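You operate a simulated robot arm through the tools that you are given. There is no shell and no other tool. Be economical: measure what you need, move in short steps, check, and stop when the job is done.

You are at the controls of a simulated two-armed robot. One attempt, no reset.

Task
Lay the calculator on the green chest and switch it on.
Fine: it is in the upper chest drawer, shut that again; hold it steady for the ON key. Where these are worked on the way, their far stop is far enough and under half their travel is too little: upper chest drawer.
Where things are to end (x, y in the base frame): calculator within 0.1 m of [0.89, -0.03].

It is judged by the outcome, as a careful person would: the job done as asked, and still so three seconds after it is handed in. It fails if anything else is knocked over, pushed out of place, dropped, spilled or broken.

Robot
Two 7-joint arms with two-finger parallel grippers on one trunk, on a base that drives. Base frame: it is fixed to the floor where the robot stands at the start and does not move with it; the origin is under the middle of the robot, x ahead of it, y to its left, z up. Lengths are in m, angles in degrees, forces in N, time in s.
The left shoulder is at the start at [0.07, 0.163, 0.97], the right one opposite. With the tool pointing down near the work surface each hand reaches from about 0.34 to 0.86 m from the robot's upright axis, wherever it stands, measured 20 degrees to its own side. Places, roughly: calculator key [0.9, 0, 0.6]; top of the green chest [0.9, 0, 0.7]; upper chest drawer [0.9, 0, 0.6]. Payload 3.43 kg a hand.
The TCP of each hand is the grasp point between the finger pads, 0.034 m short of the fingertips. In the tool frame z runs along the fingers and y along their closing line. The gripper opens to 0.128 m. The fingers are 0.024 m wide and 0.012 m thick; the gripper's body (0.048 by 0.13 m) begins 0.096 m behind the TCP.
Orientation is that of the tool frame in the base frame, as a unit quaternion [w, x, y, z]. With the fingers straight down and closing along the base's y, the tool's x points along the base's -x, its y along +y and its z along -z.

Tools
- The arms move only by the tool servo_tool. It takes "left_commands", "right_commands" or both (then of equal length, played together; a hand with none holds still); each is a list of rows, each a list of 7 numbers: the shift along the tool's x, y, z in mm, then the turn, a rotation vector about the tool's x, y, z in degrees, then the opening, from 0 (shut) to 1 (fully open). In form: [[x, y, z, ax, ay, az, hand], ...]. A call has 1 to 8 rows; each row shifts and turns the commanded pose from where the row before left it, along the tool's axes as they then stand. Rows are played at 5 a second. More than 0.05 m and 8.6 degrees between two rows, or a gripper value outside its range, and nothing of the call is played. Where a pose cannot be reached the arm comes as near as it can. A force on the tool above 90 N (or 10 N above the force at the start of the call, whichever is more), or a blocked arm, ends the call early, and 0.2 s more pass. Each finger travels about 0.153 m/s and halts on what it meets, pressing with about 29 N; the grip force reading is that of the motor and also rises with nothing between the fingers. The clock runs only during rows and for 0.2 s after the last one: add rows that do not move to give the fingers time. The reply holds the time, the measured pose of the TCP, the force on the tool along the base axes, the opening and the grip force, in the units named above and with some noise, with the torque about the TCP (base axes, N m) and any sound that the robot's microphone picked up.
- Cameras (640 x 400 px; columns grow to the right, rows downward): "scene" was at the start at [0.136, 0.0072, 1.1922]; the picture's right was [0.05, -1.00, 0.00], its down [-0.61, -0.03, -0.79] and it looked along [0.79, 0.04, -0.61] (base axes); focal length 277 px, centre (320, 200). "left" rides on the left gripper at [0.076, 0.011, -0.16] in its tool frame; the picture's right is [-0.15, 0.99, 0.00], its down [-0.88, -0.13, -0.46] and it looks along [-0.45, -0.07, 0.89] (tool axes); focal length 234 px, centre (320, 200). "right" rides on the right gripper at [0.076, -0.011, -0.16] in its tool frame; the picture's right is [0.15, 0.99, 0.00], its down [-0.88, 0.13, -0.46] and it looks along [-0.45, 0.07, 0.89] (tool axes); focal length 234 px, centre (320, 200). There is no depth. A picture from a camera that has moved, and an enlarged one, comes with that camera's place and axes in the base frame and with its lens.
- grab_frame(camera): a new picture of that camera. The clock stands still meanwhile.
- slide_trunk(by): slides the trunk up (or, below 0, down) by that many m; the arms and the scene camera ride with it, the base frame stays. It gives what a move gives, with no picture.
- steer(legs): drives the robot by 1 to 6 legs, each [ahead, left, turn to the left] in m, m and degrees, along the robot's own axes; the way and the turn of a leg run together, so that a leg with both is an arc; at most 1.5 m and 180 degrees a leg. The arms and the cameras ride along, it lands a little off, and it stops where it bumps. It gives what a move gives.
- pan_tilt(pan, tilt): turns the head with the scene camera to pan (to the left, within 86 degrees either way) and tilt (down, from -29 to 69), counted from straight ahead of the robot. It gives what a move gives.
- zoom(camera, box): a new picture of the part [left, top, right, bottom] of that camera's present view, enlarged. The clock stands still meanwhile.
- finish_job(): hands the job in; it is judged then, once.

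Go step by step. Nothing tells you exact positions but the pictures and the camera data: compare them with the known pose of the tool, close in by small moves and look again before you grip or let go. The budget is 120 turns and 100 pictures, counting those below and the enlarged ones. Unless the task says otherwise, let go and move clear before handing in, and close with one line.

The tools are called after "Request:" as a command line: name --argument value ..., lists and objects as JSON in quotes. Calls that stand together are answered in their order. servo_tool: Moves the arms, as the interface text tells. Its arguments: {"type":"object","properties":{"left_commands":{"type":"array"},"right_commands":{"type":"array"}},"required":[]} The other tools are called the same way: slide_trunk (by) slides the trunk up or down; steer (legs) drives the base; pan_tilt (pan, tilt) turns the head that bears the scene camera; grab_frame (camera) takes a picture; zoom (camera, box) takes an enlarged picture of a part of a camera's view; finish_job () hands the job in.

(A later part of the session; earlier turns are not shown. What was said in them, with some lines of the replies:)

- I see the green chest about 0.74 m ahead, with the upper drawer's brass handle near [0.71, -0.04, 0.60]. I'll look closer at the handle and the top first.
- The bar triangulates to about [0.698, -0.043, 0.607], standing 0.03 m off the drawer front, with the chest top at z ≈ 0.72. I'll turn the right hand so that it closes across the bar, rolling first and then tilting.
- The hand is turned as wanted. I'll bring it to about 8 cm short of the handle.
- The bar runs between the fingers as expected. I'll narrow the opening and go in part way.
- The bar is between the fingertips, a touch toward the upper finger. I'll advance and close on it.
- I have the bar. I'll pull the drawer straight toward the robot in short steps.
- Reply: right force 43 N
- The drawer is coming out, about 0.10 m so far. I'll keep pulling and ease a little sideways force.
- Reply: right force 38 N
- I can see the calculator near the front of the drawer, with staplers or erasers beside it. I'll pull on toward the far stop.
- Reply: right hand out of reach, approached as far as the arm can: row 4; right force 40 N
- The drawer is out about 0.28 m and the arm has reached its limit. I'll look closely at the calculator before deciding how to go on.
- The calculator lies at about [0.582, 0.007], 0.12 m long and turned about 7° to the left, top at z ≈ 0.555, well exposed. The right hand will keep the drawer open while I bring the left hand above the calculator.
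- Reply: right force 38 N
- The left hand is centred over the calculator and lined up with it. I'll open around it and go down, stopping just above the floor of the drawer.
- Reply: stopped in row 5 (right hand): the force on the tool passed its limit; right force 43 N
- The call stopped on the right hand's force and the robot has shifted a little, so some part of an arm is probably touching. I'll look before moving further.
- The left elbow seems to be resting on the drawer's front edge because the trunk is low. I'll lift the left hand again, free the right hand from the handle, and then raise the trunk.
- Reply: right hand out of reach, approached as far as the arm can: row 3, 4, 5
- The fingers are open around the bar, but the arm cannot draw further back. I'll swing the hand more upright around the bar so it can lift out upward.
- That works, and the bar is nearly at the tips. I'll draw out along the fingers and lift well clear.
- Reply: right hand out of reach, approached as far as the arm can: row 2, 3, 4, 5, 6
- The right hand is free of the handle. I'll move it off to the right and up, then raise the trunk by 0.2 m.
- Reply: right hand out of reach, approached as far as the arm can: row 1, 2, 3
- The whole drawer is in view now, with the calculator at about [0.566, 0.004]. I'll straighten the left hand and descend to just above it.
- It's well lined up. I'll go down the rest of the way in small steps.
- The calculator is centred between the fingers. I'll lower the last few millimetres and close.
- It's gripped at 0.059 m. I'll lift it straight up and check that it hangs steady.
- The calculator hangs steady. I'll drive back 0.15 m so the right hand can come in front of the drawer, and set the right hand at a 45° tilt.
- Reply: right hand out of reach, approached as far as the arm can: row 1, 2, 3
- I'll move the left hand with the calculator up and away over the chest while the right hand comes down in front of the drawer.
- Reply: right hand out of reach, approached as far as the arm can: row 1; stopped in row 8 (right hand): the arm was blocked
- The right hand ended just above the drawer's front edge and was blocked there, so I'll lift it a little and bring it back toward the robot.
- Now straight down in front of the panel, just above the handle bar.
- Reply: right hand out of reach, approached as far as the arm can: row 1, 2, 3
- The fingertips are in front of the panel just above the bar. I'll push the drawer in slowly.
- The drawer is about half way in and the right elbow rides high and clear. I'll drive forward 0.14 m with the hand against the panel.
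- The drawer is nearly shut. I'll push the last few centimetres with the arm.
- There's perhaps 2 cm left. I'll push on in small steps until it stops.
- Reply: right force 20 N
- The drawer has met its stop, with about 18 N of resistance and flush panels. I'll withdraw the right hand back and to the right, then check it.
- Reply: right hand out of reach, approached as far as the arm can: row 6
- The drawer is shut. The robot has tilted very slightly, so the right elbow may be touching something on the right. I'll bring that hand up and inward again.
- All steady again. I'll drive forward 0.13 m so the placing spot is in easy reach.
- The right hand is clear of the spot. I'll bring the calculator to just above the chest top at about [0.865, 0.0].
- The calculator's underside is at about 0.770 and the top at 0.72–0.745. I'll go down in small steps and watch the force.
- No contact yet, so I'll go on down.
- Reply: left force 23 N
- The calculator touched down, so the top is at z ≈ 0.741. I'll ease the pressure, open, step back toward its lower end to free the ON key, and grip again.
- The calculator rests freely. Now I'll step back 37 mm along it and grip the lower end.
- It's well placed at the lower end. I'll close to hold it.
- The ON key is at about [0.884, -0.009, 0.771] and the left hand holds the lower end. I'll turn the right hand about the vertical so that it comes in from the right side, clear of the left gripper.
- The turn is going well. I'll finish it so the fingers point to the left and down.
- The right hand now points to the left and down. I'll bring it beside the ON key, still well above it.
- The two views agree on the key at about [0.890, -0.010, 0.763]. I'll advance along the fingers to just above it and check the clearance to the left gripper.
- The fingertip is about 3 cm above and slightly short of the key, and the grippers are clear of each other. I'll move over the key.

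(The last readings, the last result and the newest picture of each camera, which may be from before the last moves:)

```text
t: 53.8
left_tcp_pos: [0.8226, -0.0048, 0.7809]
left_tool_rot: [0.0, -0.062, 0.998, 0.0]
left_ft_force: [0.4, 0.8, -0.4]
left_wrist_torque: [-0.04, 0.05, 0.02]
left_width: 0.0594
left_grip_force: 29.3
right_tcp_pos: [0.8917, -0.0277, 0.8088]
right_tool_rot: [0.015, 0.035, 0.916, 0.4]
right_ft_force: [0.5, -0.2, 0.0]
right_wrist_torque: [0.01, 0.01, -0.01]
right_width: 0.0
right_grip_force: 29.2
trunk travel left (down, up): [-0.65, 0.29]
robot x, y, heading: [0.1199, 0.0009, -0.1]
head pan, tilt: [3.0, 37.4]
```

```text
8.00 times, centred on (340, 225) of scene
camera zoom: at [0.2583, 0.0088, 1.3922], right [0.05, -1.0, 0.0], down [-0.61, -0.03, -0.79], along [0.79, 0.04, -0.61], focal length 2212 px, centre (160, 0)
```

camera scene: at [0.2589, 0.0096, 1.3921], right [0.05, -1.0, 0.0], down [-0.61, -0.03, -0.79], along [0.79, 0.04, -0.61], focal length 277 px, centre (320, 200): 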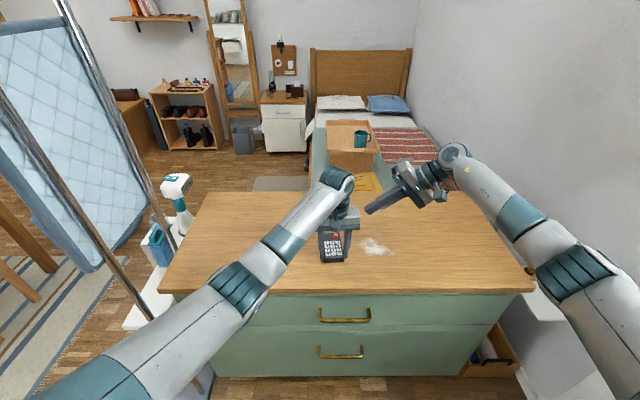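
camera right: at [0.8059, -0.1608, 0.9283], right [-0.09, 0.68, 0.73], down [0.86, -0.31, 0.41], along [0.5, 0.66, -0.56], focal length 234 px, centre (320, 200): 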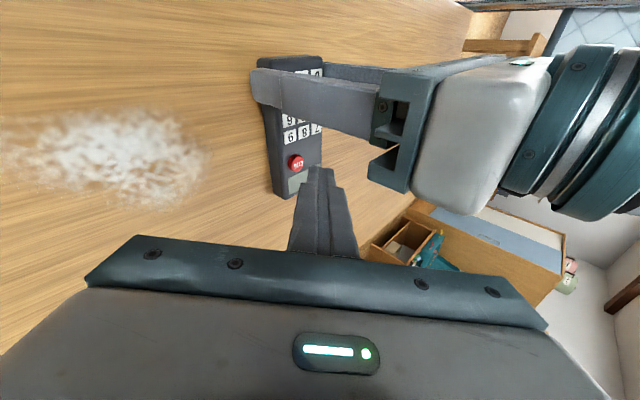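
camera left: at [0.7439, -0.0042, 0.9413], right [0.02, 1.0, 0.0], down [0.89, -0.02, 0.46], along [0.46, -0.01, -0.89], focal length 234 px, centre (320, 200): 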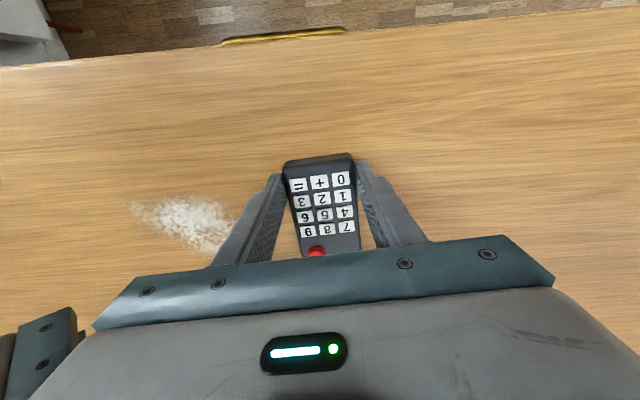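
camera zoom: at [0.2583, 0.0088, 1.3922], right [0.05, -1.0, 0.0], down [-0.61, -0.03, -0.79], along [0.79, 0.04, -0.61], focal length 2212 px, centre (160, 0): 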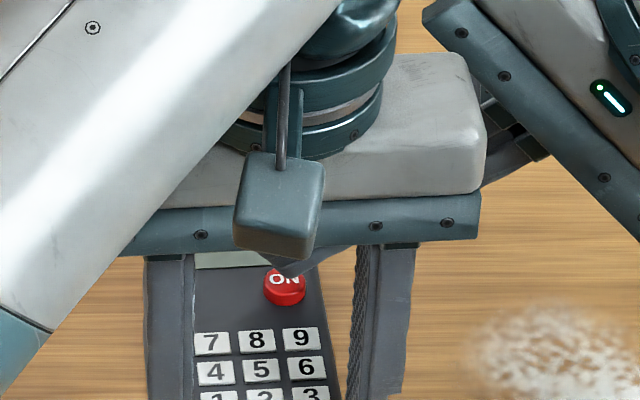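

The fingertip edge is at about z 0.777, right over the key at [0.893, -0.009, 0.764]. I'll lower straight down in small steps and watch the force.

Request:
servo_tool --right_commands '[[0, -3.6, 2, 0, 0, 0, 0], [0, -3.6, 2, 0, 0, 0, 0]]'

Request:
servo_tool --right_commands '[[0, -1.5, 1.4, 0, 0, 0, 0]]'

Request:
servo_tool --right_commands '[[0, -1.5, 1.4, 0, 0, 0, 0]]'

Request:
zoom --camera "right" --box '[240, 100, 400, 200]'

```text
t: 54.4
left_tcp_pos: [0.8214, -0.0056, 0.7818]
left_tool_rot: [0.0, -0.062, 0.998, 0.0]
left_ft_force: [0.1, 0.7, -0.4]
left_wrist_torque: [-0.04, 0.09, 0.02]
left_width: 0.0593
left_grip_force: 29.0
right_tcp_pos: [0.8908, -0.03, 0.801]
right_tool_rot: [0.015, 0.036, 0.916, 0.4]
right_ft_force: [0.4, -0.2, 0.6]
right_wrist_torque: [0.02, 0.04, 0.03]
right_width: 0.0
right_grip_force: 28.5
trunk travel left (down, up): [-0.65, 0.29]
robot x, y, heading: [0.1231, 0.0057, -0.3]
head pan, tilt: [3.0, 37.4]
```

```text
t: 54.8
left_tcp_pos: [0.8211, -0.005, 0.7817]
left_tool_rot: [0.0, -0.062, 0.998, 0.0]
left_ft_force: [0.1, 0.0, 0.4]
left_wrist_torque: [0.02, 0.02, 0.02]
left_width: 0.0592
left_grip_force: 28.9
right_tcp_pos: [0.8917, -0.0284, 0.7999]
right_tool_rot: [0.015, 0.035, 0.916, 0.4]
right_ft_force: [0.8, -0.3, 0.4]
right_wrist_torque: [0.03, 0.02, -0.01]
right_width: 0.0001
right_grip_force: 28.9
trunk travel left (down, up): [-0.65, 0.29]
robot x, y, heading: [0.1228, 0.0037, 0.1]
head pan, tilt: [3.0, 37.4]
```

```text
t: 55.1
left_tcp_pos: [0.8215, -0.0056, 0.7816]
left_tool_rot: [0.0, -0.062, 0.998, 0.0]
left_ft_force: [-0.2, 0.7, 0.7]
left_wrist_torque: [0.02, 0.06, 0.01]
left_width: 0.0593
left_grip_force: 28.5
right_tcp_pos: [0.8917, -0.0286, 0.7986]
right_tool_rot: [0.015, 0.035, 0.916, 0.4]
right_ft_force: [0.9, -0.4, 1.2]
right_wrist_torque: [0.0, -0.03, -0.03]
right_width: 0.0
right_grip_force: 28.8
trunk travel left (down, up): [-0.65, 0.29]
robot x, y, heading: [0.1209, 0.0003, 0.1]
head pan, tilt: [3.0, 37.4]
heard: click
```

```text
4.00 times, centred on (320, 150) of right
camera zoom: at [0.8053, -0.1483, 0.8978], right [-0.09, 0.68, 0.73], down [0.86, -0.31, 0.41], along [0.5, 0.66, -0.56], focal length 937 px, centre (320, 400)
```

zoom: 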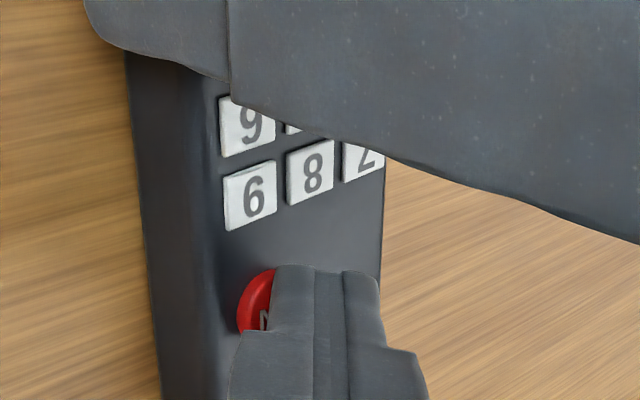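

I heard a click, so the key has gone down. I'll lift straight off and back away, then look at the display.

Request:
servo_tool --right_commands '[[0, 5, -5, 0, 0, 0, 0], [0, 8, -8, 0, 0, 0, 0], [0, 0, -35, 0, 0, 0, 0], [0, 0, -40, 0, 0, 0, 0], [0, 0, -40, 0, 0, 0, 0], [0, 0, -40, 0, 0, 0, 0]]'

Request:
zoom --camera "right" --box '[220, 40, 420, 165]'

Request:
grab_frame --camera "scene"

```text
t: 56.5
left_tcp_pos: [0.8214, -0.0048, 0.7816]
left_tool_rot: [0.001, -0.062, 0.998, 0.0]
left_ft_force: [0.7, 0.3, -0.2]
left_wrist_torque: [0.02, 0.03, -0.01]
left_width: 0.0594
left_grip_force: 29.1
right_tcp_pos: [0.8828, -0.1432, 0.9198]
right_tool_rot: [0.015, 0.034, 0.916, 0.4]
right_ft_force: [-1.4, 0.3, -0.4]
right_wrist_torque: [0.0, 0.0, 0.01]
right_width: 0.0001
right_grip_force: 29.1
trunk travel left (down, up): [-0.65, 0.29]
robot x, y, heading: [0.1198, 0.0008, 0.0]
head pan, tilt: [3.0, 37.4]
```

```text
3.20 times, centred on (320, 102) of right
camera zoom: at [0.7979, -0.2628, 1.0195], right [-0.1, 0.68, 0.73], down [0.86, -0.31, 0.41], along [0.5, 0.66, -0.56], focal length 749 px, centre (320, 512)
```

zoom: 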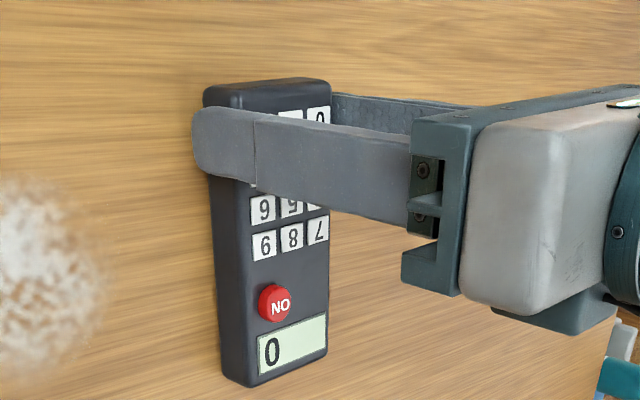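

```text
33 pictures are left
camera scene: at [0.2576, 0.008, 1.3922], right [0.05, -1.0, 0.0], down [-0.61, -0.03, -0.79], along [0.79, 0.04, -0.61], focal length 277 px, centre (320, 200)
```

scene: 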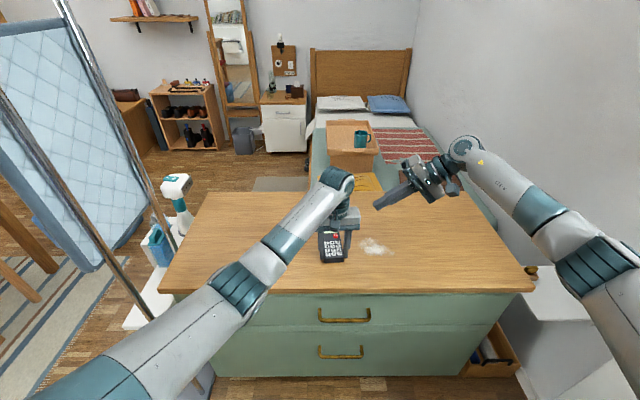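

The display shows 0, so the calculator is on. I'll release it with the left hand and lift away.

Request:
servo_tool --left_commands '[[0, 0, 0, 0, 0, 0, 0.55], [0, 0, 0, 0, 0, 0, 0.65], [0, 0, -15, 0, 0, 0, 0.65], [0, 0, -40, 0, 0, 0, 0.65], [0, 0, -45, 0, 0, 0, 0.65], [0, 0, -45, 0, 0, 0, 0.65], [0, 25, -20, 0, 0, 0, 0.65], [0, 30, 0, 0, 0, 0, 0.65]]'

Request:
grab_frame --camera "scene"

Request:
zoom --camera "scene" --box '[280, 190, 420, 278]'

Request:
zoom --camera "scene" --box '[150, 260, 550, 400]'

```text
t: 58.4
left_tcp_pos: [0.8154, 0.0506, 0.9479]
left_tool_rot: [0.001, -0.062, 0.998, 0.0]
left_ft_force: [0.4, 0.3, -0.3]
left_wrist_torque: [-0.02, -0.01, -0.01]
left_width: 0.0832
left_grip_force: 0.2
right_tcp_pos: [0.8826, -0.1413, 0.9195]
right_tool_rot: [0.016, 0.035, 0.916, 0.398]
right_ft_force: [0.5, 0.1, -0.3]
right_wrist_torque: [-0.01, 0.0, -0.01]
right_width: 0.0
right_grip_force: 29.1
trunk travel left (down, up): [-0.65, 0.29]
robot x, y, heading: [0.1214, 0.0, -0.3]
head pan, tilt: [3.0, 37.4]
```

```text
32 pictures are left
camera scene: at [0.258, 0.0099, 1.3922], right [0.05, -1.0, 0.0], down [-0.61, -0.03, -0.79], along [0.79, 0.04, -0.61], focal length 277 px, centre (320, 200)
```

scene: 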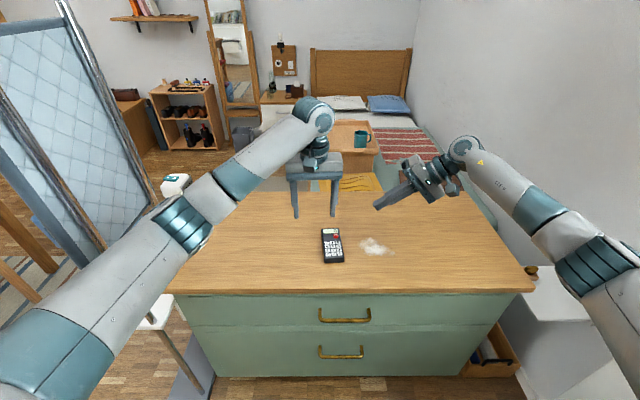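

```text
4.55 times, centred on (350, 234) of scene
camera zoom: at [0.258, 0.0099, 1.3922], right [0.05, -1.0, 0.0], down [-0.61, -0.03, -0.79], along [0.79, 0.04, -0.61], focal length 1257 px, centre (184, 46)
```

zoom: 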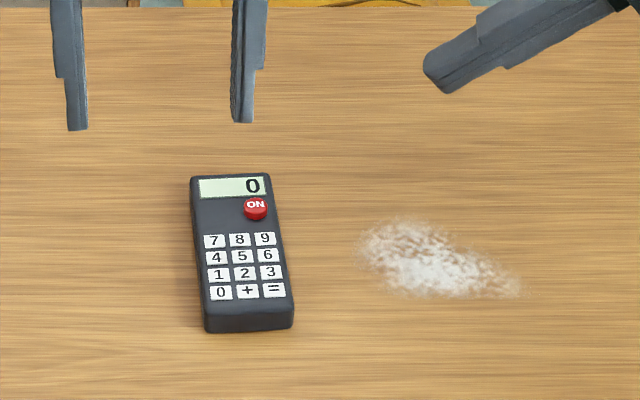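

```text
1.60 times, centred on (350, 330) of scene
camera zoom: at [0.258, 0.0099, 1.3922], right [0.05, -1.0, 0.0], down [-0.61, -0.03, -0.79], along [0.79, 0.04, -0.61], focal length 442 px, centre (272, -8)
```

zoom: 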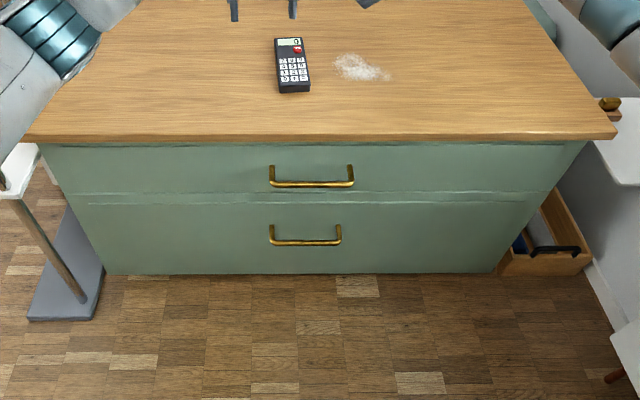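

The calculator reads 0 on the chest and the drawer is flush. I'll take one quick look to the right, where the elbow may have touched, before handing in.

Request:
pan_tilt --pan -40 --tilt 40

Request:
grab_frame --camera "scene"

Request:
pan_tilt --pan 45 --tilt 40

Request:
grab_frame --camera "scene"

```text
t: 59.5
left_tcp_pos: [0.815, 0.0486, 0.9476]
left_tool_rot: [0.0, -0.062, 0.998, 0.0]
left_ft_force: [-0.4, 0.3, -0.4]
left_wrist_torque: [-0.01, -0.02, 0.0]
left_width: 0.0833
left_grip_force: 0.1
right_tcp_pos: [0.8838, -0.1412, 0.9194]
right_tool_rot: [0.015, 0.035, 0.916, 0.4]
right_ft_force: [0.2, 0.3, -0.5]
right_wrist_torque: [0.01, -0.02, -0.01]
right_width: 0.0001
right_grip_force: 29.4
trunk travel left (down, up): [-0.65, 0.29]
robot x, y, heading: [0.1206, 0.0054, 0.1]
head pan, tilt: [-40.0, 40.0]
```

```text
29 pictures are left
camera scene: at [0.2367, -0.0507, 1.3882], right [-0.64, -0.77, 0.0], down [-0.49, 0.41, -0.77], along [0.59, -0.49, -0.64], focal length 277 px, centre (320, 200)
```

scene: 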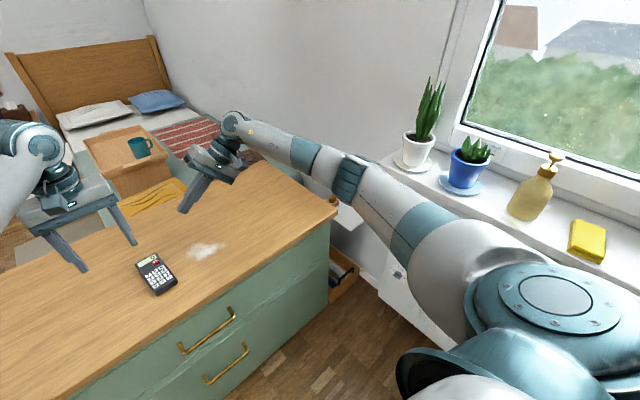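

```text
t: 61.0
left_tcp_pos: [0.8143, 0.0495, 0.9484]
left_tool_rot: [0.0, -0.061, 0.998, 0.0]
left_ft_force: [-0.4, -0.7, 0.0]
left_wrist_torque: [-0.01, 0.0, 0.02]
left_width: 0.0833
left_grip_force: 0.2
right_tcp_pos: [0.8828, -0.1436, 0.9199]
right_tool_rot: [0.015, 0.036, 0.916, 0.4]
right_ft_force: [0.5, 0.1, -0.4]
right_wrist_torque: [-0.03, 0.02, -0.01]
right_width: 0.0
right_grip_force: 29.0
trunk travel left (down, up): [-0.65, 0.29]
robot x, y, heading: [0.1204, 0.0021, -0.0]
head pan, tilt: [45.0, 40.0]
```

```text
28 pictures are left
camera scene: at [0.2317, 0.0641, 1.3882], right [0.71, -0.71, 0.0], down [-0.46, -0.45, -0.77], along [0.54, 0.54, -0.64], focal length 277 px, centre (320, 200)
```

scene: 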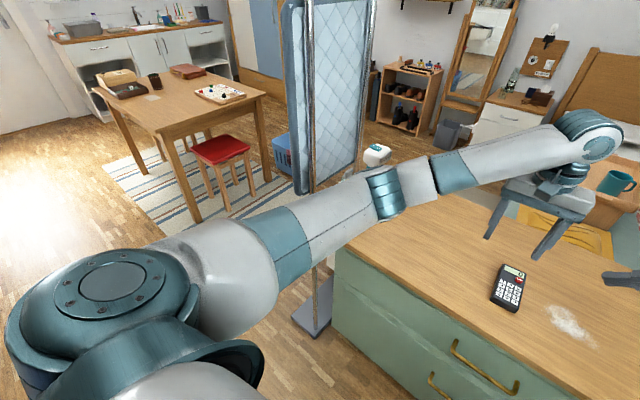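

Everything around stands upright: the sill items, the stand and the chest. The drawer is shut and the calculator shows 0, so I'm handing in.

Request:
finish_job

```text
The job is handed in.
```

The calculator is lying on the green chest at about [0.866, 0.0], within 0.04 m of the spot you gave. It is switched on, showing 0, with the upper drawer shut and both hands clear.
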